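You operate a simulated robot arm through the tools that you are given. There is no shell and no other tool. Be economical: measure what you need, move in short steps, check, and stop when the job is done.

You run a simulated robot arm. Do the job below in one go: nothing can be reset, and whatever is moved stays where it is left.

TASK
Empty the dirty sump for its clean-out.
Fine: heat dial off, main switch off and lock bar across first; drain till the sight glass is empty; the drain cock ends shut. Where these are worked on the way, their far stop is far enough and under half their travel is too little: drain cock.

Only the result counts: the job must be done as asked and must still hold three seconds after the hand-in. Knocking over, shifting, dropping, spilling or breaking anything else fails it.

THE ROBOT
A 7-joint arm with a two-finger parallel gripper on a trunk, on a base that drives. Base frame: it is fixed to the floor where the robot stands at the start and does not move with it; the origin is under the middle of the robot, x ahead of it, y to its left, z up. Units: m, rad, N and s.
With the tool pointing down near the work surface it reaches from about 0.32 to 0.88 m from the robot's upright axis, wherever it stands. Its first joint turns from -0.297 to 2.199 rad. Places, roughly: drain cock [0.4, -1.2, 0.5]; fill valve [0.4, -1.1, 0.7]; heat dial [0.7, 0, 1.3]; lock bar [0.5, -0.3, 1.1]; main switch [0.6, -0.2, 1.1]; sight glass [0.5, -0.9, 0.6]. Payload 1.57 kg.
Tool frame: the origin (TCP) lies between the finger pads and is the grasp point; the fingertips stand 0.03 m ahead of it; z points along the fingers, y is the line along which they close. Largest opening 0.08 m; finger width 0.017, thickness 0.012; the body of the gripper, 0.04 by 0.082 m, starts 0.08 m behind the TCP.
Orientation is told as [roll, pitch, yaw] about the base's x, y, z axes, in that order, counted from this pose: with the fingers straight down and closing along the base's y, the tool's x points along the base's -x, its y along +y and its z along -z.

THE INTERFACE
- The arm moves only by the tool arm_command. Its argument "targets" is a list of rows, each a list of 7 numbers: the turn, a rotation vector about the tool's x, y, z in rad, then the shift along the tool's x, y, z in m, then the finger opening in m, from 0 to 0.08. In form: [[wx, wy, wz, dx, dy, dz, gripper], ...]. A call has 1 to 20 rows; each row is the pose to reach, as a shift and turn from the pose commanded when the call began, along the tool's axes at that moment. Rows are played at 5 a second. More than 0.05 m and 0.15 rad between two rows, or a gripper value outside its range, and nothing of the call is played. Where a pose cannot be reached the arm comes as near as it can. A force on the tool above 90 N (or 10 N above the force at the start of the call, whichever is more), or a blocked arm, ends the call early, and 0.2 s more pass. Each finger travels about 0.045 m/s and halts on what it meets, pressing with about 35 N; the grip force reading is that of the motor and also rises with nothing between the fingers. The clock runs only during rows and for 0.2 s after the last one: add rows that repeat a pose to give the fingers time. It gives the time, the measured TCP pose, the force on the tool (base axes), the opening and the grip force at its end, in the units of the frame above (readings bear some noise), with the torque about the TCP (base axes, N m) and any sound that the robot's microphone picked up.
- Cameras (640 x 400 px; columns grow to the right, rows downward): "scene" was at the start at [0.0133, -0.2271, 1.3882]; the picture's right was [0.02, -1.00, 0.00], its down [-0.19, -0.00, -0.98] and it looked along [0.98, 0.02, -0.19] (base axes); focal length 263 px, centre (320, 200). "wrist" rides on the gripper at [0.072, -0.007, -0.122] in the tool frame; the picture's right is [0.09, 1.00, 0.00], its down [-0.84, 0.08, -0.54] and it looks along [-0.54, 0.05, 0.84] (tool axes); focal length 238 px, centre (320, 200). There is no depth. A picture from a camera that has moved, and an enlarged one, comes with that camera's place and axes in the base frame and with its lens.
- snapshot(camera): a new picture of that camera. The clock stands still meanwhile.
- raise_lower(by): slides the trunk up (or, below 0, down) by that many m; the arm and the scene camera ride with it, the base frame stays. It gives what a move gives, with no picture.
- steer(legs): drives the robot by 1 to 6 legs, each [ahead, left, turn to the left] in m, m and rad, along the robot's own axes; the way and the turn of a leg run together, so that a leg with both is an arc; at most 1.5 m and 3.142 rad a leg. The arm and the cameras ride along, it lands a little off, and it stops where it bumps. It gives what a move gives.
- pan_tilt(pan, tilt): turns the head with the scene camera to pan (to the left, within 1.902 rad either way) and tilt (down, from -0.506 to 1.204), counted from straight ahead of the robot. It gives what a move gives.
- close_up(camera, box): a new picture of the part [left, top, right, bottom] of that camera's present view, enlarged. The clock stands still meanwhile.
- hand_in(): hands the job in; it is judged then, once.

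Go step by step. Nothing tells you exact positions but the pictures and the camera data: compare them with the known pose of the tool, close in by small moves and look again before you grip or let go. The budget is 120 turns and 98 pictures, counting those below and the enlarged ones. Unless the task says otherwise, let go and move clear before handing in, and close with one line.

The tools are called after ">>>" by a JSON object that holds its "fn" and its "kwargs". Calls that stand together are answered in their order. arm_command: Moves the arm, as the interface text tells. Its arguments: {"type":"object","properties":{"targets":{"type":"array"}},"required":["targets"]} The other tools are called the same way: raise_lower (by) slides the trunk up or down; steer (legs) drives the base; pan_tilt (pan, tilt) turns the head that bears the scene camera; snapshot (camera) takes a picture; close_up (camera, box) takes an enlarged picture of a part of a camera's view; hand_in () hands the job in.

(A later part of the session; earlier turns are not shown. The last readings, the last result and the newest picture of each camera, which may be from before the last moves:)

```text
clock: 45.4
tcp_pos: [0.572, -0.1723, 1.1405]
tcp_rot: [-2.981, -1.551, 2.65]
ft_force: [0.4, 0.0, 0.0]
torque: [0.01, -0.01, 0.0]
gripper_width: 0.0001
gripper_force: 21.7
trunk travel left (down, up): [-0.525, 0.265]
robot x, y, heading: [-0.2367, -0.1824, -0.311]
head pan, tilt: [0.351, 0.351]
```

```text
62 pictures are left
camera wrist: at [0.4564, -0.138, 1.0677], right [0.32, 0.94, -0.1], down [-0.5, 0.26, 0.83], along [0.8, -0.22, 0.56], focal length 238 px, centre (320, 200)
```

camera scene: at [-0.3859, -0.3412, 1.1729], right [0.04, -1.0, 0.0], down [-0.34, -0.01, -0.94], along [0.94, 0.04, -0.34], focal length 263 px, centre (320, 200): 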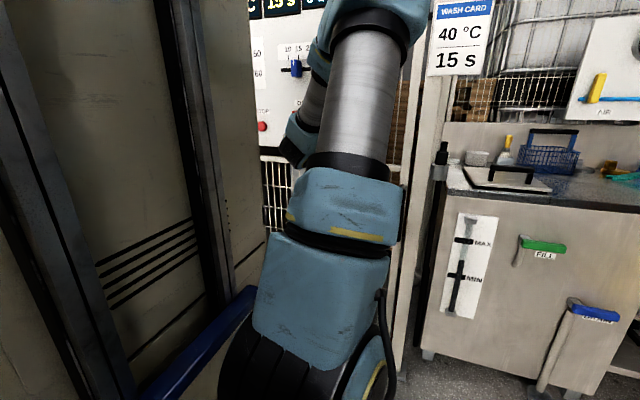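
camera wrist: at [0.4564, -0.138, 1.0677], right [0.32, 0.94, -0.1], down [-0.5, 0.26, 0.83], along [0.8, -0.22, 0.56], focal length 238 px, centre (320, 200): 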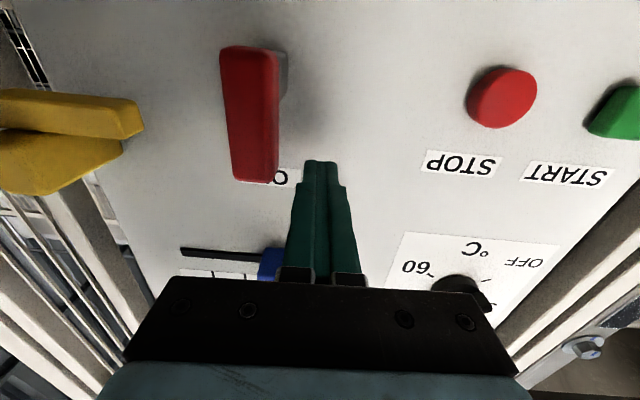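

>>> {"fn": "arm_command", "kwargs": {"targets": [[0, 0, 0, 0, 0, 0.01, 0.0], [0, 0, 0, 0, 0, 0.02, 0.0], [0, 0, 0, 0, -0.01, 0.02, 0.0], [0, 0, 0, -0.003, -0.02, 0.02, 0.0], [0, 0, 0, -0.006, -0.03, 0.02, 0.0], [0, 0, 0, -0.008, -0.045, 0.02, 0.0], [0, 0, 0, -0.006, -0.055, 0.02, 0.0]]}}

>>> {"fn": "snapshot", "kwargs": {"camera": "wrist"}}

```text
clock: 47.0
tcp_pos: [0.574, -0.23, 1.1493]
tcp_rot: [-2.98, -1.55, 2.648]
ft_force: [-0.5, 1.8, 0.1]
torque: [0.0, -0.03, 0.04]
gripper_width: 0.0002
gripper_force: 20.8
trunk travel left (down, up): [-0.525, 0.265]
robot x, y, heading: [-0.2351, -0.1848, -0.314]
head pan, tilt: [0.351, 0.351]
```

```text
61 pictures are left
camera wrist: at [0.4579, -0.1966, 1.0747], right [0.32, 0.94, -0.1], down [-0.5, 0.26, 0.83], along [0.8, -0.22, 0.56], focal length 238 px, centre (320, 200)
```

wrist: 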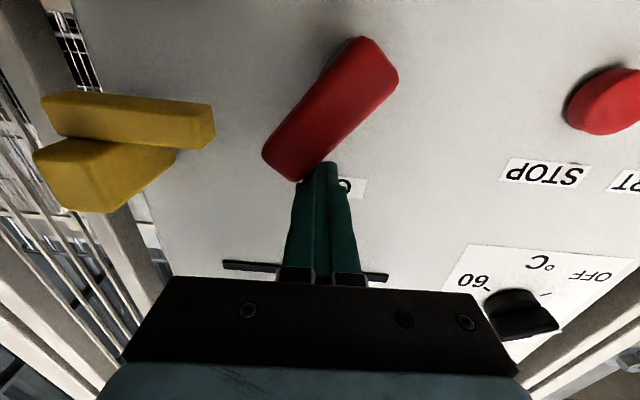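

The handle is rotating as hoped. Continuing the arc.

>>> {"fn": "arm_command", "kwargs": {"targets": [[0, 0, 0, 0.002, -0.01, 0, 0.0], [0, 0, 0, 0.006, -0.018, 0, 0.0], [0, 0, 0, 0.014, -0.028, 0, 0.0], [0, 0, 0, 0.022, -0.034, 0, 0.0], [0, 0, 0, 0.029, -0.037, 0, 0.0], [0, 0, 0, 0.036, -0.038, 0, 0.0]]}}

>>> {"fn": "snapshot", "kwargs": {"camera": "wrist"}}

```text
clock: 48.4
tcp_pos: [0.563, -0.2681, 1.1129]
tcp_rot: [-2.992, -1.551, 2.661]
ft_force: [0.7, -2.5, 4.5]
torque: [-0.01, 0.01, -0.02]
gripper_width: 0.0
gripper_force: 21.5
trunk travel left (down, up): [-0.525, 0.265]
robot x, y, heading: [-0.2324, -0.1813, -0.313]
head pan, tilt: [0.351, 0.351]
```

```text
60 pictures are left
camera wrist: at [0.4456, -0.2341, 1.0387], right [0.32, 0.94, -0.1], down [-0.5, 0.26, 0.83], along [0.8, -0.22, 0.56], focal length 238 px, centre (320, 200)
```

wrist: 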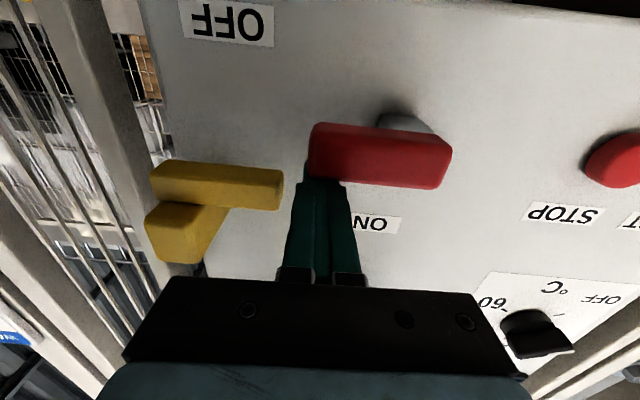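

>>> {"fn": "arm_command", "kwargs": {"targets": [[0, 0, 0, 0.006, 0, 0, 0.0], [0, 0, 0, 0.012, 0, 0, 0.0], [0, 0, 0, 0.018, 0.0, 0, 0.0]]}}

>>> {"fn": "snapshot", "kwargs": {"camera": "wrist"}}

```text
clock: 49.2
tcp_pos: [0.562, -0.2679, 1.1112]
tcp_rot: [3.037, -1.52, 2.91]
ft_force: [12.1, -10.5, 75.3]
torque: [0.13, 0.26, 0.76]
gripper_width: 0.0
gripper_force: 21.1
trunk travel left (down, up): [-0.525, 0.265]
robot x, y, heading: [-0.2398, -0.1815, -0.313]
head pan, tilt: [0.351, 0.351]
```

```text
59 pictures are left
camera wrist: at [0.4478, -0.234, 1.0332], right [0.33, 0.94, -0.09], down [-0.53, 0.26, 0.81], along [0.78, -0.22, 0.58], focal length 238 px, centre (320, 200)
```

wrist: 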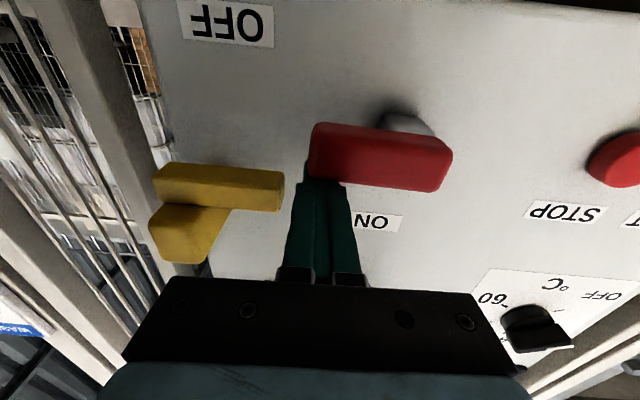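

The switch is at its OFF stop. I back away and move in front of the yellow lock bar's upright, opening the fingers.

>>> {"fn": "arm_command", "kwargs": {"targets": [[0, 0, 0, -0.03, 0.003, 0, 0.0], [0, 0, 0, -0.035, 0.003, -0.03, 0.0], [0, 0, 0, -0.04, 0.0, -0.06, 0.02], [0, 0, 0, -0.045, -0.03, -0.08, 0.04], [0, 0, 0, -0.05, -0.06, -0.08, 0.06], [0, 0, 0, -0.055, -0.085, -0.08, 0.08], [0, 0, 0, -0.055, -0.085, -0.08, 0.08]]}}

>>> {"fn": "snapshot", "kwargs": {"camera": "wrist"}}

```text
clock: 50.8
tcp_pos: [0.4641, -0.3319, 1.1368]
tcp_rot: [-2.502, -1.566, 2.158]
ft_force: [0.2, -0.2, 0.2]
torque: [0.02, -0.03, 0.03]
gripper_width: 0.0802
gripper_force: 0.0
trunk travel left (down, up): [-0.525, 0.265]
robot x, y, heading: [-0.2354, -0.1826, -0.313]
head pan, tilt: [0.351, 0.351]
```

```text
58 pictures are left
camera wrist: at [0.3481, -0.2971, 1.0649], right [0.34, 0.94, -0.1], down [-0.49, 0.26, 0.83], along [0.81, -0.23, 0.54], focal length 238 px, centre (320, 200)
```

wrist: 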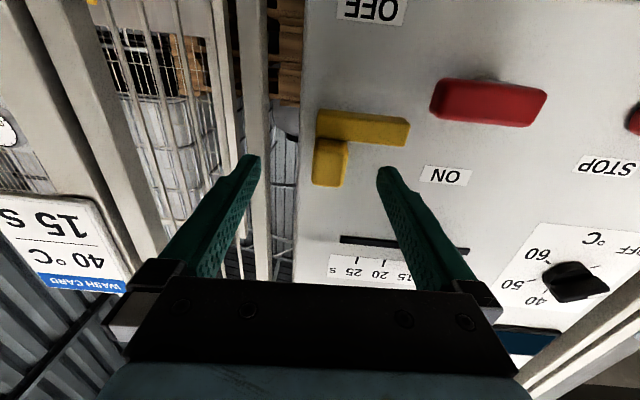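

>>> {"fn": "arm_command", "kwargs": {"targets": [[0, 0, 0, -0.021, 0.011, 0, 0.08], [0, 0, 0, -0.021, 0.011, 0.03, 0.08], [0, 0, 0, -0.021, 0.011, 0.05, 0.08]]}}

>>> {"fn": "close_up", "kwargs": {"camera": "wrist", "box": [200, 60, 560, 285]}}

```text
clock: 51.6
tcp_pos: [0.5086, -0.3229, 1.1707]
tcp_rot: [-3.056, -1.551, 2.731]
ft_force: [0.2, -0.2, 0.6]
torque: [-0.01, 0.07, -0.02]
gripper_width: 0.0802
gripper_force: 0.0
trunk travel left (down, up): [-0.525, 0.265]
robot x, y, heading: [-0.2329, -0.1858, -0.314]
head pan, tilt: [0.351, 0.351]
```

```text
1.78 times, centred on (380, 172) of wrist
camera zoom: at [0.3923, -0.2902, 1.0972], right [0.32, 0.94, -0.09], down [-0.51, 0.25, 0.82], along [0.8, -0.22, 0.56], focal length 424 px, centre (213, 249)
```

zoom: 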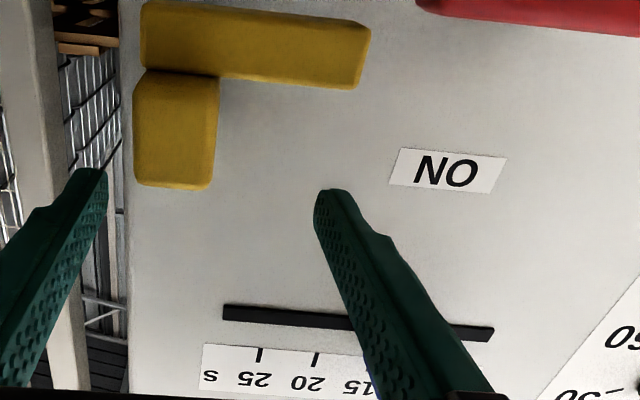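

>>> {"fn": "arm_command", "kwargs": {"targets": [[0, 0, 0, 0.016, -0.017, 0, 0.08], [0, 0, 0, 0.016, -0.017, 0.015, 0.08], [0, 0, 0, 0.016, -0.017, 0.03, 0.08], [0, 0, 0, 0.016, -0.017, 0.03, 0.06], [0, 0, 0, 0.016, -0.017, 0.03, 0.04], [0, 0, 0, 0.016, -0.017, 0.03, 0.02], [0, 0, 0, 0.016, -0.017, 0.03, 0.0]]}}

>>> {"fn": "snapshot", "kwargs": {"camera": "wrist"}}

```text
clock: 53.2
tcp_pos: [0.5321, -0.3482, 1.1564]
tcp_rot: [-2.937, -1.552, 2.618]
ft_force: [9.3, 13.2, 1.9]
torque: [0.04, -0.04, 0.92]
gripper_width: 0.0287
gripper_force: 16.5
trunk travel left (down, up): [-0.525, 0.265]
robot x, y, heading: [-0.2336, -0.1834, -0.31]
head pan, tilt: [0.351, 0.351]
```

```text
56 pictures are left
camera wrist: at [0.4156, -0.3151, 1.0817], right [0.32, 0.94, -0.1], down [-0.5, 0.25, 0.83], along [0.8, -0.21, 0.56], focal length 238 px, centre (320, 200)
```

wrist: 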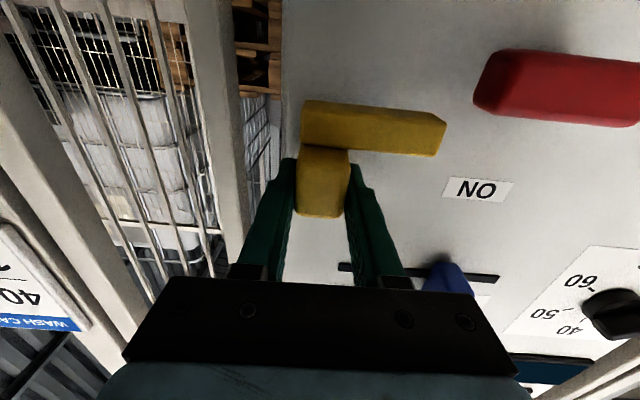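

Gripped. I try moving it left a little.

>>> {"fn": "arm_command", "kwargs": {"targets": [[0, 0, 0, 0, 0.005, 0, 0.0], [0, 0, 0, 0, 0.012, 0, 0.0], [0, 0, 0, 0, 0.02, 0, 0.0]]}}

>>> {"fn": "snapshot", "kwargs": {"camera": "wrist"}}

```text
clock: 54.0
tcp_pos: [0.537, -0.3332, 1.1556]
tcp_rot: [-2.996, -1.552, 2.668]
ft_force: [-16.8, 4.9, -2.5]
torque: [0.1, 0.23, 1.63]
gripper_width: 0.0281
gripper_force: 38.3
trunk travel left (down, up): [-0.525, 0.265]
robot x, y, heading: [-0.235, -0.1831, -0.31]
head pan, tilt: [0.351, 0.351]
```

```text
55 pictures are left
camera wrist: at [0.421, -0.2985, 1.0816], right [0.32, 0.94, -0.09], down [-0.5, 0.26, 0.83], along [0.8, -0.22, 0.56], focal length 238 px, centre (320, 200)
```

wrist: 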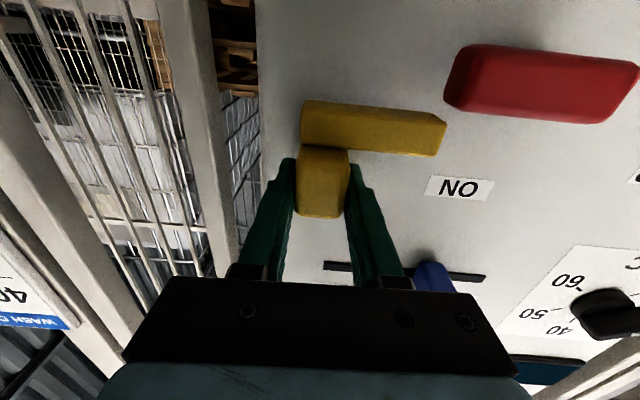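

It slides left freely. Continuing until it stops.

>>> {"fn": "arm_command", "kwargs": {"targets": [[0, 0, 0, 0, 0.01, 0, 0.0], [0, 0, 0, 0, 0.02, 0, 0.0], [0, 0, 0, 0, 0.03, 0, 0.0], [0, 0, 0, 0, 0.04, 0, 0.0], [0, 0, 0, 0, 0.05, 0, 0.0], [0, 0, 0, 0, 0.06, 0, 0.0], [0, 0, 0, 0, 0.07, 0, 0.0]]}}

>>> {"fn": "snapshot", "kwargs": {"camera": "wrist"}}

```text
clock: 55.4
tcp_pos: [0.5527, -0.3058, 1.1558]
tcp_rot: [-3.01, -1.544, 2.635]
ft_force: [-41.8, -23.7, 0.7]
torque: [0.06, -0.24, 1.89]
gripper_width: 0.0309
gripper_force: 40.2
trunk travel left (down, up): [-0.525, 0.265]
robot x, y, heading: [-0.2406, -0.1813, -0.318]
head pan, tilt: [0.351, 0.351]
stopped in row 6: the force on the tool passed its limit at 92 N (the readings are from after the stop); the commanded pose is now the measured one
```

```text
54 pictures are left
camera wrist: at [0.4389, -0.267, 1.0815], right [0.36, 0.93, -0.1], down [-0.5, 0.28, 0.82], along [0.79, -0.25, 0.56], focal length 238 px, centre (320, 200)
```

wrist: 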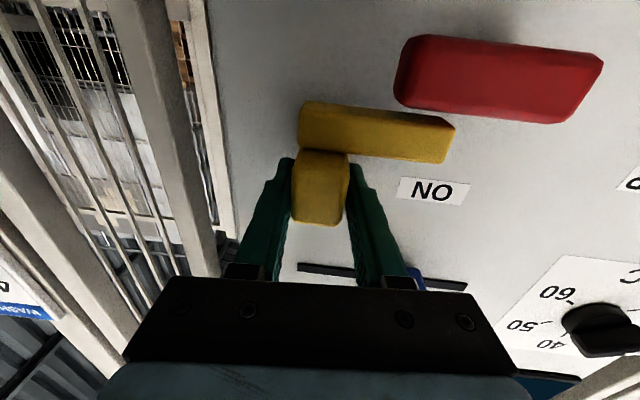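

>>> {"fn": "arm_command", "kwargs": {"targets": [[0.05, 0, 0, 0, -0.002, -0.003, 0.0], [0.05, 0, 0, 0, 0.003, -0.003, 0.0], [0.05, 0, 0, 0, 0.008, -0.003, 0.0], [0.05, 0, 0, 0, 0.012, -0.003, 0.0]]}}

>>> {"fn": "arm_command", "kwargs": {"targets": [[0, 0, 0, 0, -0.004, 0, 0.04], [0, 0, 0, 0, -0.004, 0, 0.08], [0, 0, 0, 0, -0.004, 0, 0.08], [0, 0, 0, 0, -0.004, -0.04, 0.08], [0, 0, 0, 0, -0.004, -0.08, 0.08]]}}

>>> {"fn": "snapshot", "kwargs": {"camera": "wrist"}}

```text
clock: 56.4
tcp_pos: [0.5552, -0.3044, 1.1566]
tcp_rot: [-3.082, -1.542, 2.637]
ft_force: [-47.8, -65.0, 7.9]
torque: [0.25, 0.81, 1.78]
gripper_width: 0.0351
gripper_force: 42.0
trunk travel left (down, up): [-0.525, 0.265]
robot x, y, heading: [-0.2378, -0.1847, -0.312]
head pan, tilt: [0.351, 0.351]
```

```text
clock: 57.8
tcp_pos: [0.4989, -0.2964, 1.1341]
tcp_rot: [-1.021, -1.565, 0.55]
ft_force: [0.6, -1.1, 0.7]
torque: [-0.01, 0.0, 0.0]
gripper_width: 0.08
gripper_force: 0.1
trunk travel left (down, up): [-0.525, 0.265]
robot x, y, heading: [-0.2369, -0.1831, -0.312]
head pan, tilt: [0.351, 0.351]
stopped in row 5: the arm was blocked; the commanded pose is now the measured one
```

```text
53 pictures are left
camera wrist: at [0.3875, -0.2462, 1.0631], right [0.45, 0.89, -0.1], down [-0.44, 0.32, 0.84], along [0.77, -0.34, 0.54], focal length 238 px, centre (320, 200)
```

wrist: 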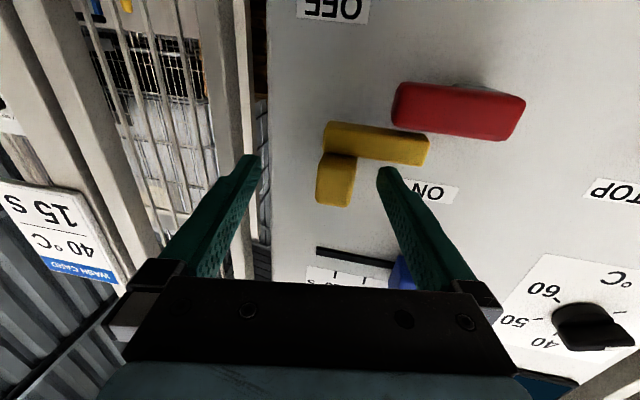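

The lock bar has slid about 5 cm to its stop, across the OFF handle. Next I go to the tank: back off diagonally, turn square to the tank (heading about −0.575), slide right and lower the trunk.

>>> {"fn": "steer", "kwargs": {"legs": [[-0.2, -0.15, 0], [0, 0, -0.263], [0, -0.37, 0]]}}

>>> {"fn": "pan_tilt", "kwargs": {"pan": 0.1, "tilt": 0.45}}

>>> {"fn": "snapshot", "kwargs": {"camera": "scene"}}

>>> {"fn": "snapshot", "kwargs": {"camera": "wrist"}}

```text
clock: 62.5
tcp_pos: [0.0007, -0.8799, 1.1317]
tcp_rot: [-1.149, -1.561, 0.416]
ft_force: [0.0, 0.1, -0.1]
torque: [0.0, 0.01, -0.01]
gripper_width: 0.0801
gripper_force: 0.1
trunk travel left (down, up): [-0.525, 0.265]
robot x, y, heading: [-0.6779, -0.5799, -0.585]
head pan, tilt: [0.351, 0.351]
```

```text
clock: 63.2
tcp_pos: [-0.0018, -0.885, 1.1313]
tcp_rot: [-1.224, -1.559, 0.483]
ft_force: [-1.1, 0.9, 0.7]
torque: [0.0, 0.01, -0.01]
gripper_width: 0.0799
gripper_force: 0.1
trunk travel left (down, up): [-0.525, 0.265]
robot x, y, heading: [-0.6768, -0.5789, -0.582]
head pan, tilt: [0.099, 0.45]
```

```text
52 pictures are left
camera scene: at [-0.7867, -0.7745, 1.163], right [-0.46, -0.89, 0.0], down [-0.39, 0.21, -0.9], along [0.8, -0.41, -0.44], focal length 263 px, centre (320, 200)
```

scene: 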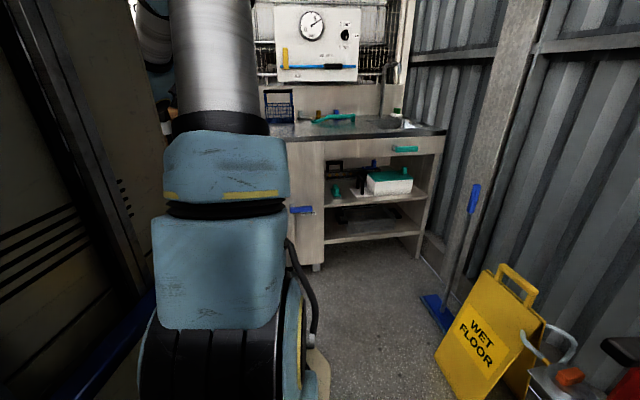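

```text
51 pictures are left
camera wrist: at [-0.0961, -0.806, 1.0601], right [0.67, 0.73, -0.1], down [-0.34, 0.43, 0.84], along [0.66, -0.53, 0.54], focal length 238 px, centre (320, 200)
```

wrist: 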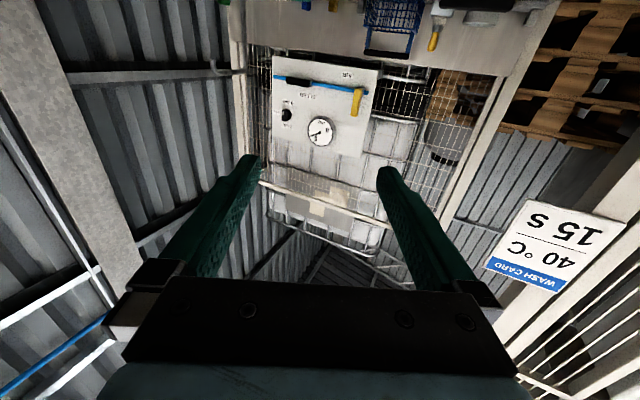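

I'm square to the tank at the right sideways position. Lower the trunk, then approach.

>>> {"fn": "raise_lower", "kwargs": {"by": -0.5}}

>>> {"fn": "steer", "kwargs": {"legs": [[0.27, 0, 0]]}}

>>> {"fn": "snapshot", "kwargs": {"camera": "wrist"}}

>>> {"fn": "snapshot", "kwargs": {"camera": "scene"}}

```text
refused: -0.5 is not a number from -0.4 to 0.4
```

```text
clock: 65.1
tcp_pos: [0.2244, -1.0337, 1.1297]
tcp_rot: [-1.228, -1.558, 0.484]
ft_force: [0.2, -0.4, 0.1]
torque: [-0.03, -0.01, 0.0]
gripper_width: 0.0801
gripper_force: 0.1
trunk travel left (down, up): [-0.525, 0.265]
robot x, y, heading: [-0.4506, -0.7293, -0.58]
head pan, tilt: [0.099, 0.45]
```

```text
50 pictures are left
camera wrist: at [0.1296, -0.9557, 1.0601], right [0.67, 0.73, -0.1], down [-0.34, 0.43, 0.84], along [0.66, -0.53, 0.54], focal length 238 px, centre (320, 200)
```

wrist: 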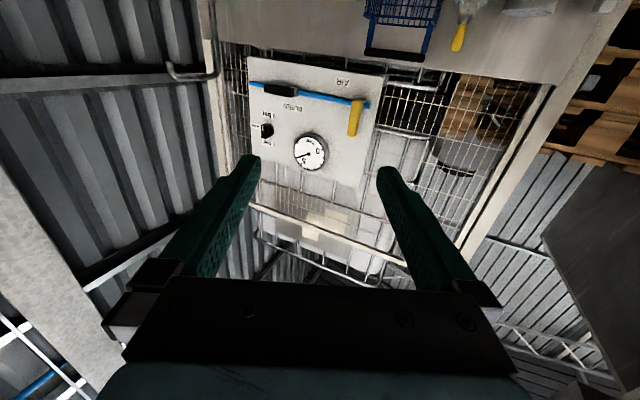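

```text
49 pictures are left
camera scene: at [-0.5609, -0.9229, 1.163], right [-0.46, -0.89, 0.0], down [-0.39, 0.21, -0.9], along [0.8, -0.42, -0.44], focal length 263 px, centre (320, 200)
```

scene: 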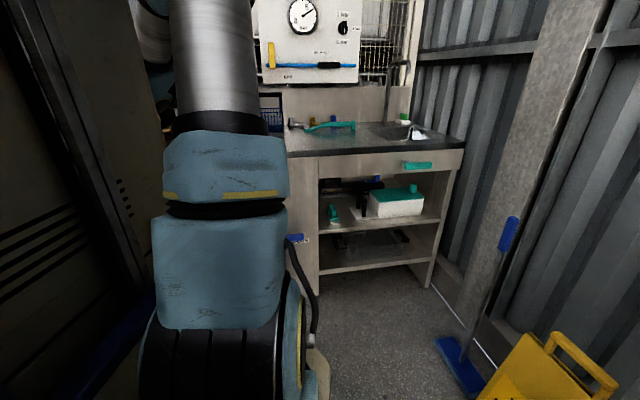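

>>> {"fn": "raise_lower", "kwargs": {"by": -0.4}}

>>> {"fn": "raise_lower", "kwargs": {"by": -0.11}}

>>> {"fn": "snapshot", "kwargs": {"camera": "wrist"}}

```text
clock: 69.0
tcp_pos: [0.2217, -1.0404, 0.733]
tcp_rot: [-1.509, -1.558, 0.754]
ft_force: [0.7, -0.3, 0.0]
torque: [0.03, 0.02, 0.0]
gripper_width: 0.08
gripper_force: 0.1
trunk travel left (down, up): [-0.125, 0.665]
robot x, y, heading: [-0.453, -0.7261, -0.581]
head pan, tilt: [0.099, 0.45]
```

```text
clock: 70.4
tcp_pos: [0.2209, -1.0402, 0.6228]
tcp_rot: [-1.541, -1.557, 0.779]
ft_force: [-0.5, -0.2, -0.3]
torque: [0.02, 0.01, -0.03]
gripper_width: 0.0801
gripper_force: 0.1
trunk travel left (down, up): [-0.015, 0.775]
robot x, y, heading: [-0.4533, -0.7255, -0.585]
head pan, tilt: [0.099, 0.45]
```

```text
48 pictures are left
camera wrist: at [0.1277, -0.9607, 0.5508], right [0.69, 0.72, -0.11], down [-0.33, 0.44, 0.84], along [0.65, -0.54, 0.54], focal length 238 px, centre (320, 200)
```

wrist: 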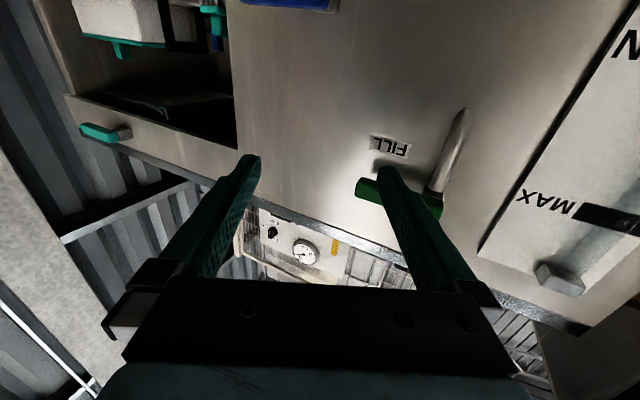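

The fingers face the tank above the drain cock. I straighten the yaw, then roll the gripper 90° so that it can grip the horizontal lever and turn it with the wrist.

>>> {"fn": "arm_command", "kwargs": {"targets": [[-0.1, 0, 0, 0, 0, 0.01, 0.08], [-0.19, 0, 0, 0, 0, 0.01, 0.08]]}}

>>> {"fn": "arm_command", "kwargs": {"targets": [[0, 0, -0.14, 0.01, -0.01, 0, 0.08], [0, 0, -0.28, 0.02, -0.02, 0, 0.08], [0, 0, -0.42, 0.03, -0.03, 0, 0.08], [0, 0, -0.56, 0.04, -0.04, 0, 0.08], [0, 0, -0.7, 0.05, -0.05, 0, 0.08], [0, 0, -0.84, 0.06, -0.06, 0, 0.08], [0, 0, -0.98, 0.07, -0.07, 0, 0.08], [0, 0, -1.12, 0.08, -0.08, 0, 0.08], [0, 0, -1.26, 0.09, -0.09, 0, 0.08], [0, 0, -1.4, 0.1, -0.1, 0, 0.08], [0, 0, -1.54, 0.11, -0.11, 0, 0.08], [0, 0, -1.57, 0.12, -0.12, 0, 0.08], [0, 0, -1.57, 0.12, -0.12, 0, 0.08]]}}

>>> {"fn": "snapshot", "kwargs": {"camera": "wrist"}}

```text
clock: 71.0
tcp_pos: [0.2298, -1.034, 0.6244]
tcp_rot: [-1.503, -1.556, 0.954]
ft_force: [-0.5, 0.1, 0.2]
torque: [0.0, 0.03, 0.01]
gripper_width: 0.0802
gripper_force: 0.0
trunk travel left (down, up): [-0.015, 0.775]
robot x, y, heading: [-0.4496, -0.729, -0.58]
head pan, tilt: [0.099, 0.45]
```

```text
clock: 73.8
tcp_pos: [0.1653, -1.138, 0.506]
tcp_rot: [-1.569, 0.015, 1.016]
ft_force: [0.7, 0.3, 0.6]
torque: [0.02, 0.04, -0.02]
gripper_width: 0.08
gripper_force: 0.0
trunk travel left (down, up): [-0.015, 0.775]
robot x, y, heading: [-0.4528, -0.729, -0.58]
head pan, tilt: [0.099, 0.45]
```

```text
47 pictures are left
camera wrist: at [0.024, -1.1346, 0.5147], right [-0.06, -0.09, -0.99], down [-0.02, 1.0, -0.09], along [1.0, 0.02, -0.06], focal length 238 px, centre (320, 200)
```

wrist: 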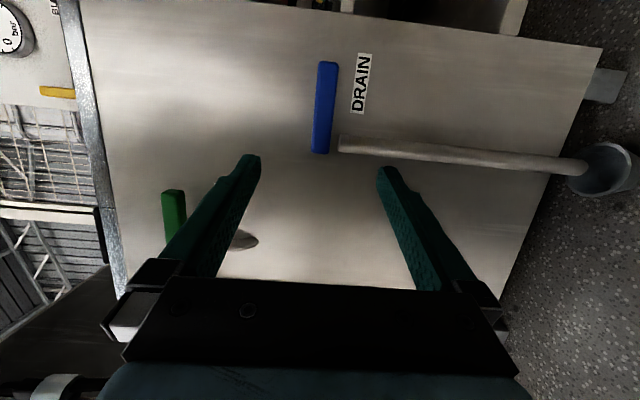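

The lever is well lined up: horizontal, at z 0.50, with its pivot at the left. I drive forward carefully.

>>> {"fn": "steer", "kwargs": {"legs": [[0.14, 0, 0]]}}

>>> {"fn": "snapshot", "kwargs": {"camera": "wrist"}}

```text
clock: 75.1
tcp_pos: [0.2853, -1.2157, 0.5072]
tcp_rot: [-1.571, 0.015, 1.019]
ft_force: [-0.4, 0.1, 0.0]
torque: [0.04, 0.02, -0.01]
gripper_width: 0.0798
gripper_force: 0.0
trunk travel left (down, up): [-0.015, 0.775]
robot x, y, heading: [-0.3331, -0.8072, -0.583]
head pan, tilt: [0.099, 0.45]
```

```text
46 pictures are left
camera wrist: at [0.1437, -1.2115, 0.5147], right [-0.06, -0.09, -0.99], down [-0.02, 1.0, -0.09], along [1.0, 0.02, -0.06], focal length 238 px, centre (320, 200)
```

wrist: 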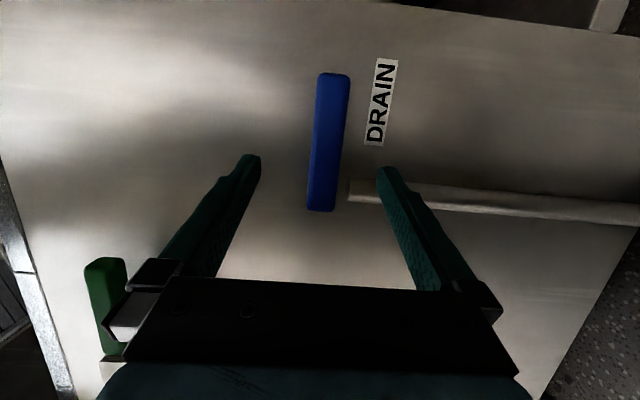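

>>> {"fn": "arm_command", "kwargs": {"targets": [[0, 0, 0, 0.004, 0.005, 0.02, 0.08], [0, 0, 0, 0.008, 0.005, 0.042, 0.08], [0, 0, 0, 0.008, 0.005, 0.042, 0.08]]}}

>>> {"fn": "snapshot", "kwargs": {"camera": "wrist"}}

```text
clock: 75.9
tcp_pos: [0.3161, -1.2439, 0.5007]
tcp_rot: [-1.569, 0.011, 1.019]
ft_force: [0.7, -0.6, 0.9]
torque: [0.02, 0.02, 0.04]
gripper_width: 0.0796
gripper_force: 0.1
trunk travel left (down, up): [-0.015, 0.775]
robot x, y, heading: [-0.3343, -0.8098, -0.574]
head pan, tilt: [0.099, 0.45]
```

```text
45 pictures are left
camera wrist: at [0.1753, -1.2402, 0.5101], right [-0.06, -0.09, -0.99], down [-0.02, 1.0, -0.09], along [1.0, 0.02, -0.06], focal length 238 px, centre (320, 200)
```

wrist: 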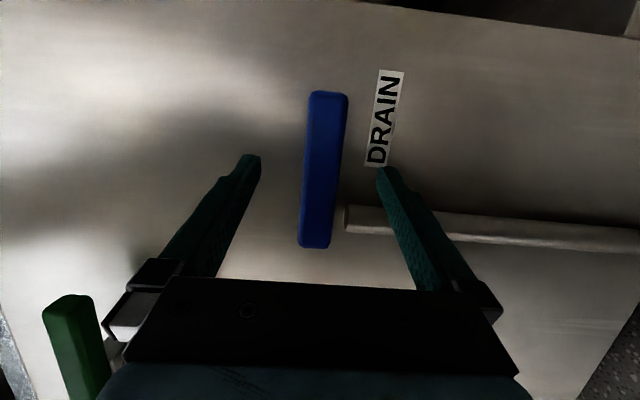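

>>> {"fn": "arm_command", "kwargs": {"targets": [[0, 0, 0, 0, 0, 0.003, 0.06], [0, 0, 0, 0, 0, 0.003, 0.04], [0, 0, 0, 0, 0, 0.003, 0.02], [0, 0, 0, 0, 0, 0.003, 0.0], [0, 0, 0, 0, 0, 0.003, 0.0]]}}

>>> {"fn": "snapshot", "kwargs": {"camera": "wrist"}}

```text
clock: 77.1
tcp_pos: [0.3188, -1.2448, 0.5013]
tcp_rot: [-1.57, 0.014, 1.018]
ft_force: [-0.2, -0.3, -0.5]
torque: [0.03, 0.02, 0.0]
gripper_width: 0.0
gripper_force: 11.1
trunk travel left (down, up): [-0.015, 0.775]
robot x, y, heading: [-0.3328, -0.804, -0.579]
head pan, tilt: [0.099, 0.45]
```

```text
44 pictures are left
camera wrist: at [0.1779, -1.2416, 0.5096], right [-0.06, -0.09, -0.99], down [-0.02, 1.0, -0.09], along [1.0, 0.02, -0.06], focal length 238 px, centre (320, 200)
```

wrist: 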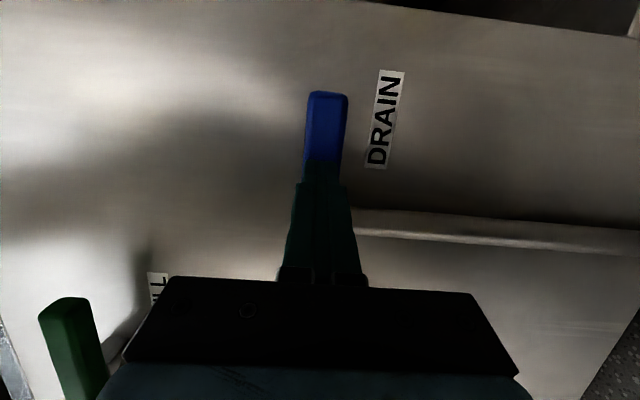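

The fingers closed in front of the lever, so it's a bit deeper than I thought. Reopen, advance 3 cm and look.

>>> {"fn": "arm_command", "kwargs": {"targets": [[0, 0, 0, 0, 0, 0, 0.04], [0, 0, 0, 0, 0, 0, 0.08], [0, 0, 0, 0, 0, 0, 0.08], [0, 0, 0, 0, 0, 0.015, 0.08], [0, 0, 0, 0, 0, 0.03, 0.08], [0, 0, 0, 0, 0, 0.03, 0.08]]}}

>>> {"fn": "close_up", "kwargs": {"camera": "wrist", "box": [160, 80, 480, 290]}}

```text
clock: 78.5
tcp_pos: [0.3437, -1.2606, 0.5006]
tcp_rot: [-1.569, 0.014, 1.019]
ft_force: [-0.5, 0.2, 0.9]
torque: [-0.02, 0.0, -0.01]
gripper_width: 0.0801
gripper_force: 0.2
trunk travel left (down, up): [-0.015, 0.775]
robot x, y, heading: [-0.3331, -0.8032, -0.58]
head pan, tilt: [0.099, 0.45]
```

```text
1.90 times, centred on (320, 185) of wrist
camera zoom: at [0.2029, -1.2579, 0.5101], right [-0.06, -0.09, -0.99], down [-0.02, 1.0, -0.09], along [1.0, 0.02, -0.06], focal length 454 px, centre (320, 229)
```

zoom: 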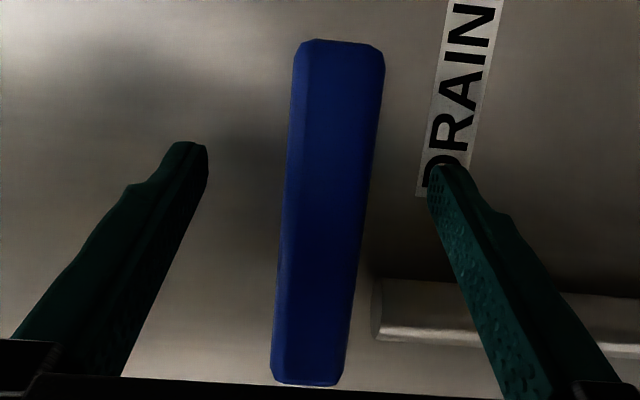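

>>> {"fn": "arm_command", "kwargs": {"targets": [[0, 0, 0, 0, 0, 0.0, 0.06], [0, 0, 0, 0, 0, 0.0, 0.04], [0, 0, 0, 0, 0, 0.0, 0.02], [0, 0, 0, 0, 0, 0.0, 0.0], [0, 0, 0, 0, 0, 0.0, 0.0]]}}

>>> {"fn": "close_up", "kwargs": {"camera": "wrist", "box": [160, 80, 480, 290]}}

```text
clock: 79.7
tcp_pos: [0.3438, -1.2626, 0.5019]
tcp_rot: [-1.567, 0.014, 1.018]
ft_force: [1.1, -0.7, -6.5]
torque: [-0.49, -0.38, 0.05]
gripper_width: 0.0277
gripper_force: 28.1
trunk travel left (down, up): [-0.015, 0.775]
robot x, y, heading: [-0.3339, -0.806, -0.579]
head pan, tilt: [0.099, 0.45]
```

```text
1.90 times, centred on (320, 185) of wrist
camera zoom: at [0.2027, -1.258, 0.5094], right [-0.06, -0.09, -0.99], down [-0.02, 1.0, -0.09], along [1.0, 0.02, -0.06], focal length 454 px, centre (320, 229)
```

zoom: 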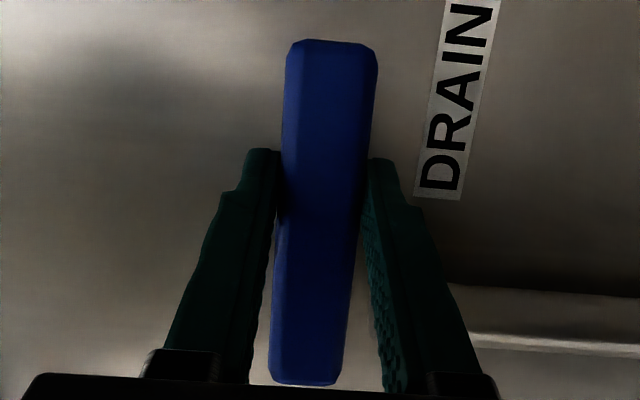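

I have the lever. A test turn downward by about 0.42 rad about the pivot.

>>> {"fn": "arm_command", "kwargs": {"targets": [[0, 0, 0.14, -0.0008, 0.0112, 0.0, 0.0], [0, 0, 0.28, -0.0031, 0.0221, 0.0, 0.0], [0, 0, 0.42, -0.0069, 0.0326, 0.0, 0.0]]}}

>>> {"fn": "snapshot", "kwargs": {"camera": "wrist"}}

```text
clock: 80.4
tcp_pos: [0.3472, -1.26, 0.4987]
tcp_rot: [-1.628, -0.312, 1.029]
ft_force: [-31.7, 13.7, 30.9]
torque: [-0.76, 0.74, -0.63]
gripper_width: 0.0348
gripper_force: 41.6
trunk travel left (down, up): [-0.015, 0.775]
robot x, y, heading: [-0.3377, -0.8069, -0.576]
head pan, tilt: [0.099, 0.45]
stopped in row 3: the force on the tool passed its limit at 92 N (the readings are from after the stop); the commanded pose is now the measured one
```

```text
41 pictures are left
camera wrist: at [0.2079, -1.2533, 0.4767], right [0.16, 0.16, -0.97], down [-0.03, 0.99, 0.16], along [0.99, 0.01, 0.16], focal length 238 px, centre (320, 200)
```

wrist: 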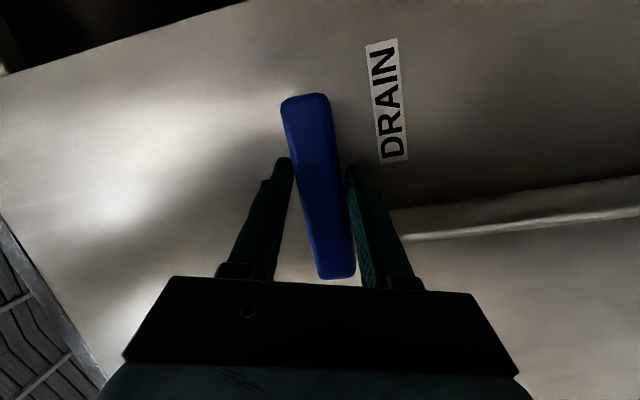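

The lever didn't budge downward, so it must open upward. I undo the twist and try turning it up.

>>> {"fn": "arm_command", "kwargs": {"targets": [[0, 0, -0.15, 0, 0, 0.0, 0.0], [0, 0, -0.31, 0, 0, 0, 0.0], [0, 0, -0.31, 0, 0, 0.0, 0.0]]}}

>>> {"fn": "arm_command", "kwargs": {"targets": [[0, 0, -0.14, -0.0008, -0.0112, 0.0, 0.0], [0, 0, -0.28, -0.0031, -0.0221, 0.0, 0.0], [0, 0, -0.42, -0.0069, -0.0326, 0.0, 0.0]]}}

>>> {"fn": "snapshot", "kwargs": {"camera": "wrist"}}

```text
refused: row 2 steps farther than a row can; nothing moved
```

```text
clock: 81.2
tcp_pos: [0.347, -1.2586, 0.5192]
tcp_rot: [-1.6, 0.107, 1.015]
ft_force: [25.7, 8.3, -34.2]
torque: [-1.43, -0.5, 0.32]
gripper_width: 0.0334
gripper_force: 41.3
trunk travel left (down, up): [-0.015, 0.775]
robot x, y, heading: [-0.3303, -0.8055, -0.579]
head pan, tilt: [0.099, 0.45]
```

```text
40 pictures are left
camera wrist: at [0.2061, -1.2546, 0.5302], right [-0.08, -0.18, -0.98], down [-0.03, 0.98, -0.18], along [1.0, 0.01, -0.08], focal length 238 px, centre (320, 200)
```

wrist: 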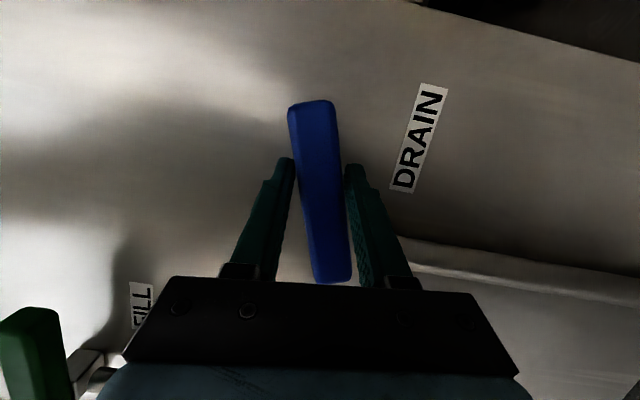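

The lever is turning upward now: this is the opening direction. Continuing the arc.

>>> {"fn": "arm_command", "kwargs": {"targets": [[0, 0, -0.14, -0.0021, -0.011, 0.0, 0.0], [0, 0, -0.28, -0.0058, -0.0216, 0.0, 0.0], [0, 0, -0.42, -0.0108, -0.0315, 0.0, 0.0], [0, 0, -0.56, -0.0172, -0.0408, 0.0, 0.0], [0, 0, -0.68, -0.0172, -0.0408, 0.0, 0.0]]}}

>>> {"fn": "snapshot", "kwargs": {"camera": "wrist"}}

```text
clock: 82.4
tcp_pos: [0.3541, -1.243, 0.5599]
tcp_rot: [-1.613, 0.788, 0.983]
ft_force: [-19.1, 7.3, -36.4]
torque: [-1.14, -0.09, 0.5]
gripper_width: 0.037
gripper_force: 43.2
trunk travel left (down, up): [-0.015, 0.775]
robot x, y, heading: [-0.3333, -0.8052, -0.58]
head pan, tilt: [0.099, 0.45]
```

```text
39 pictures are left
camera wrist: at [0.2254, -1.2155, 0.6123], right [-0.39, -0.66, -0.64], down [-0.16, 0.73, -0.66], along [0.91, -0.16, -0.39], focal length 238 px, centre (320, 200)
```

wrist: 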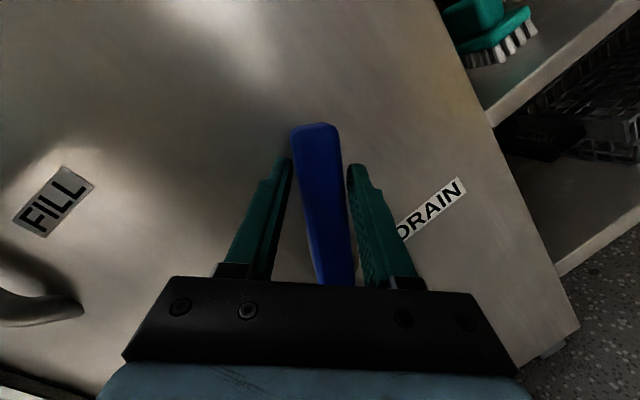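

>>> {"fn": "arm_command", "kwargs": {"targets": [[0, 0, -0.14, -0.0027, -0.012, 0.0, 0.0], [0, 0, -0.28, -0.0051, -0.0233, 0.0, 0.0], [0, 0, -0.42, -0.009, -0.0343, 0.0, 0.0], [0, 0, -0.56, -0.0145, -0.0445, 0.0, 0.0], [0, 0, -0.7, -0.0214, -0.0538, 0.0, 0.0], [0, 0, -0.8, -0.0276, -0.0605, 0, 0]]}}

>>> {"fn": "snapshot", "kwargs": {"camera": "wrist"}}

```text
clock: 83.5
tcp_pos: [0.3708, -1.213, 0.5796]
tcp_rot: [-1.681, 1.343, 0.894]
ft_force: [-6.5, -4.6, -2.1]
torque: [-0.37, 0.45, 0.55]
gripper_width: 0.0378
gripper_force: 42.9
trunk travel left (down, up): [-0.015, 0.775]
robot x, y, heading: [-0.3343, -0.8078, -0.579]
head pan, tilt: [0.099, 0.45]
stopped in row 5: the force on the tool passed its limit at 99 N (the readings are from after the stop); the commanded pose is now the measured one
```

```text
38 pictures are left
camera wrist: at [0.2622, -1.1517, 0.6474], right [-0.53, -0.84, -0.13], down [-0.38, 0.38, -0.85], along [0.76, -0.4, -0.52], focal length 238 px, centre (320, 200)
```

wrist: 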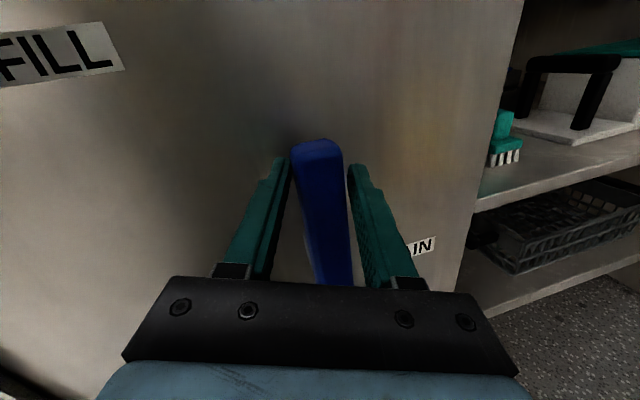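

The lever is about upright, so the drain should be open. I check the sight glass with the scene camera.

>>> {"fn": "pan_tilt", "kwargs": {"pan": 0.5, "tilt": 0.2}}

>>> {"fn": "snapshot", "kwargs": {"camera": "scene"}}

```text
clock: 84.4
tcp_pos: [0.3718, -1.2115, 0.5777]
tcp_rot: [-1.687, 1.343, 0.884]
ft_force: [-14.8, -10.4, -1.2]
torque: [-0.86, 1.06, 0.91]
gripper_width: 0.0376
gripper_force: 43.5
trunk travel left (down, up): [-0.015, 0.775]
robot x, y, heading: [-0.3366, -0.8064, -0.584]
head pan, tilt: [0.499, 0.201]
```

```text
37 pictures are left
camera scene: at [-0.4341, -0.9611, 0.6768], right [-0.08, -1.0, 0.0], down [-0.2, 0.02, -0.98], along [0.98, -0.08, -0.2], focal length 263 px, centre (320, 200)
```

scene: 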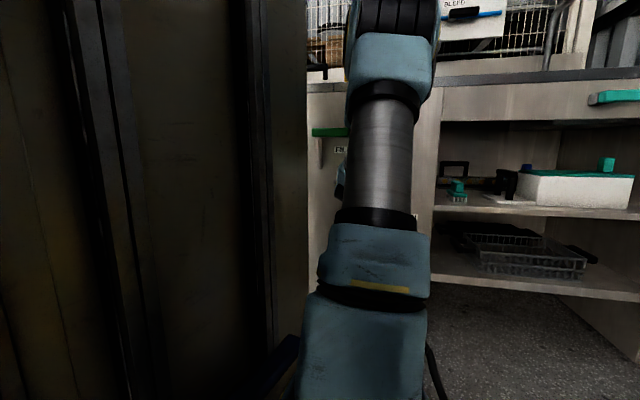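

The mast hides the glass. I'll release the lever, back straight off, and move left so the wrist camera can see the sight glass.

>>> {"fn": "arm_command", "kwargs": {"targets": [[0, 0, 0, 0, 0, 0, 0.06], [0, 0, 0, 0, 0, 0, 0.08], [0, 0, 0, 0, 0, 0, 0.08], [0, 0, 0, 0, 0, -0.04, 0.08], [0, 0, 0, 0, 0, -0.08, 0.08], [0, 0, 0, 0, 0, -0.12, 0.08], [0, 0, 0, 0, -0.04, -0.12, 0.08], [0, 0, 0, 0, -0.08, -0.12, 0.08], [0, 0, 0, 0, -0.12, -0.12, 0.08], [0, 0, 0, 0, -0.16, -0.12, 0.08]]}}

>>> {"fn": "snapshot", "kwargs": {"camera": "wrist"}}

```text
clock: 86.8
tcp_pos: [0.3437, -1.1083, 0.6061]
tcp_rot: [-1.655, 1.356, 0.768]
ft_force: [0.2, 0.2, -0.1]
torque: [-0.01, 0.02, -0.03]
gripper_width: 0.0801
gripper_force: 0.1
trunk travel left (down, up): [-0.015, 0.775]
robot x, y, heading: [-0.3339, -0.8068, -0.584]
head pan, tilt: [0.499, 0.201]
stopped in row 10: the arm was blocked; the commanded pose is now the measured one
```

```text
36 pictures are left
camera wrist: at [0.2463, -1.032, 0.6749], right [-0.65, -0.75, -0.12], down [-0.33, 0.42, -0.84], along [0.68, -0.51, -0.52], focal length 238 px, centre (320, 200)
```

wrist: 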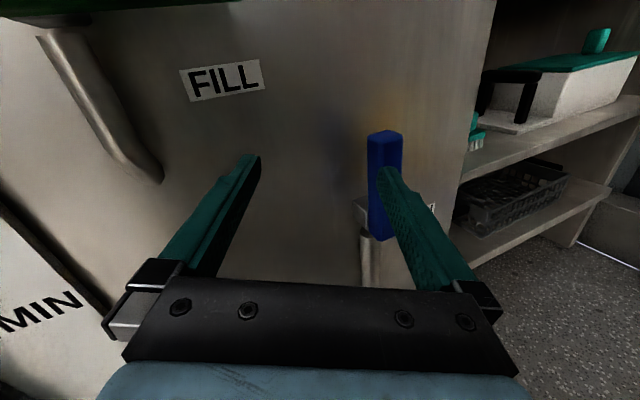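

The lever stands upright (open). I back off and shift the base left to read the sight glass with the wrist camera.

>>> {"fn": "steer", "kwargs": {"legs": [[-0.14, 0, 0], [0, 0.25, 0]]}}

>>> {"fn": "snapshot", "kwargs": {"camera": "wrist"}}

```text
clock: 89.5
tcp_pos: [0.3644, -0.8173, 0.6066]
tcp_rot: [-1.666, 1.354, 0.761]
ft_force: [0.7, -0.3, 0.2]
torque: [0.02, -0.03, 0.0]
gripper_width: 0.08
gripper_force: 0.0
trunk travel left (down, up): [-0.015, 0.775]
robot x, y, heading: [-0.3175, -0.5191, -0.575]
head pan, tilt: [0.499, 0.201]
```

```text
35 pictures are left
camera wrist: at [0.2655, -0.7423, 0.6762], right [-0.65, -0.75, -0.12], down [-0.33, 0.42, -0.84], along [0.69, -0.51, -0.52], focal length 238 px, centre (320, 200)
```

wrist: 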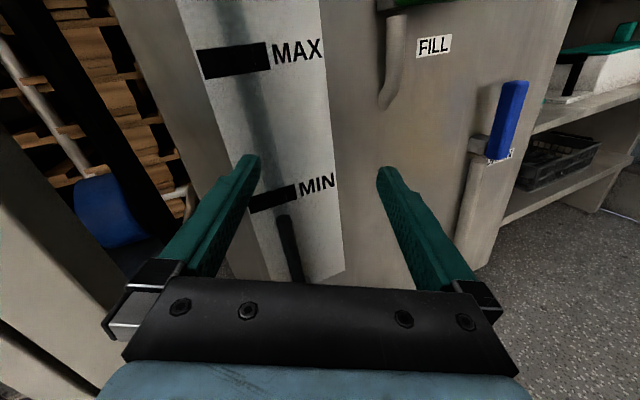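

It is draining: the level is already below MIN. I wait in place.

>>> {"fn": "arm_command", "kwargs": {"targets": [[0, 0, 0, 0, 0, 0, 0.08], [0, 0, 0, 0, 0, 0, 0.08], [0, 0, 0, 0, 0, 0, 0.08], [0, 0, 0, 0, 0, 0, 0.08], [0, 0, 0, 0, 0, 0, 0.08], [0, 0, 0, 0, 0, 0, 0.08], [0, 0, 0, 0, 0, 0, 0.08], [0, 0, 0, 0, 0, 0, 0.08], [0, 0, 0, 0, 0, 0, 0.08], [0, 0, 0, 0, 0, 0, 0.08], [0, 0, 0, 0, 0, 0, 0.08], [0, 0, 0, 0, 0, 0, 0.08], [0, 0, 0, 0, 0, 0, 0.08], [0, 0, 0, 0, 0, 0, 0.08], [0, 0, 0, 0, 0, 0, 0.08], [0, 0, 0, 0, 0, 0, 0.08], [0, 0, 0, 0, 0, 0, 0.08], [0, 0, 0, 0, 0, 0, 0.08], [0, 0, 0, 0, 0, 0, 0.08], [0, 0, 0, 0, 0, 0, 0.08]]}}

>>> {"fn": "close_up", "kwargs": {"camera": "wrist", "box": [180, 120, 400, 290]}}

```text
clock: 93.7
tcp_pos: [0.364, -0.8203, 0.606]
tcp_rot: [-1.673, 1.357, 0.748]
ft_force: [-0.1, 0.7, -0.2]
torque: [0.0, 0.0, 0.0]
gripper_width: 0.0798
gripper_force: 0.1
trunk travel left (down, up): [-0.015, 0.775]
robot x, y, heading: [-0.3147, -0.5218, -0.571]
head pan, tilt: [0.499, 0.201]
```

```text
2.35 times, centred on (290, 205) of wrist
camera zoom: at [0.2656, -0.7441, 0.6761], right [-0.65, -0.75, -0.12], down [-0.33, 0.42, -0.85], along [0.68, -0.51, -0.52], focal length 561 px, centre (391, 188)
```

zoom: 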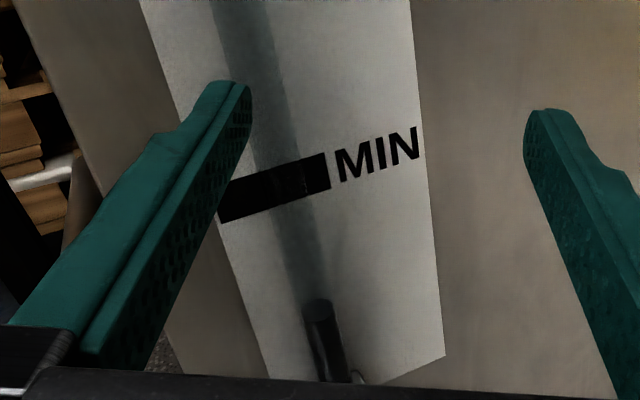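

>>> {"fn": "arm_command", "kwargs": {"targets": [[0, 0, 0, 0, 0, 0, 0.08], [0, 0, 0, 0, 0, 0, 0.08], [0, 0, 0, 0, 0, 0, 0.08], [0, 0, 0, 0, 0, 0, 0.08], [0, 0, 0, 0, 0, 0, 0.08], [0, 0, 0, 0, 0, 0, 0.08], [0, 0, 0, 0, 0, 0, 0.08], [0, 0, 0, 0, 0, 0, 0.08], [0, 0, 0, 0, 0, 0, 0.08], [0, 0, 0, 0, 0, 0, 0.08], [0, 0, 0, 0, 0, 0, 0.08], [0, 0, 0, 0, 0, 0, 0.08], [0, 0, 0, 0, 0, 0, 0.08], [0, 0, 0, 0, 0, 0, 0.08], [0, 0, 0, 0, 0, 0, 0.08], [0, 0, 0, 0, 0, 0, 0.08], [0, 0, 0, 0, 0, 0, 0.08], [0, 0, 0, 0, 0, 0, 0.08], [0, 0, 0, 0, 0, 0, 0.08], [0, 0, 0, 0, 0, 0, 0.08]]}}

>>> {"fn": "arm_command", "kwargs": {"targets": [[0, 0, 0, 0, 0, 0, 0.08], [0, 0, 0, 0, 0, 0, 0.08], [0, 0, 0, 0, 0, 0, 0.08], [0, 0, 0, 0, 0, 0, 0.08], [0, 0, 0, 0, 0, 0, 0.08], [0, 0, 0, 0, 0, 0, 0.08], [0, 0, 0, 0, 0, 0, 0.08], [0, 0, 0, 0, 0, 0, 0.08], [0, 0, 0, 0, 0, 0, 0.08], [0, 0, 0, 0, 0, 0, 0.08], [0, 0, 0, 0, 0, 0, 0.08], [0, 0, 0, 0, 0, 0, 0.08], [0, 0, 0, 0, 0, 0, 0.08], [0, 0, 0, 0, 0, 0, 0.08], [0, 0, 0, 0, 0, 0, 0.08], [0, 0, 0, 0, 0, 0, 0.08], [0, 0, 0, 0, 0, 0, 0.08], [0, 0, 0, 0, 0, 0, 0.08], [0, 0, 0, 0, 0, 0, 0.08], [0, 0, 0, 0, 0, 0, 0.08]]}}

>>> {"fn": "close_up", "kwargs": {"camera": "wrist", "box": [180, 120, 400, 290]}}

```text
clock: 97.9
tcp_pos: [0.3645, -0.8201, 0.6077]
tcp_rot: [-1.674, 1.356, 0.751]
ft_force: [0.1, 0.4, -0.4]
torque: [-0.03, -0.03, 0.0]
gripper_width: 0.08
gripper_force: 0.0
trunk travel left (down, up): [-0.015, 0.775]
robot x, y, heading: [-0.3185, -0.5188, -0.576]
head pan, tilt: [0.499, 0.201]
```

```text
clock: 102.1
tcp_pos: [0.3643, -0.8193, 0.6064]
tcp_rot: [-1.674, 1.355, 0.75]
ft_force: [0.8, 0.1, -0.8]
torque: [-0.07, 0.02, 0.0]
gripper_width: 0.0801
gripper_force: 0.0
trunk travel left (down, up): [-0.015, 0.775]
robot x, y, heading: [-0.3185, -0.5218, -0.577]
head pan, tilt: [0.499, 0.201]
```

```text
2.35 times, centred on (290, 205) of wrist
camera zoom: at [0.2657, -0.7441, 0.676], right [-0.65, -0.75, -0.12], down [-0.33, 0.42, -0.85], along [0.68, -0.51, -0.52], focal length 561 px, centre (391, 188)
```

zoom: 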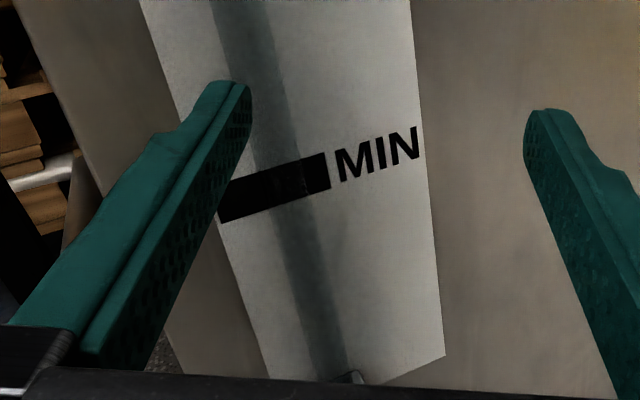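

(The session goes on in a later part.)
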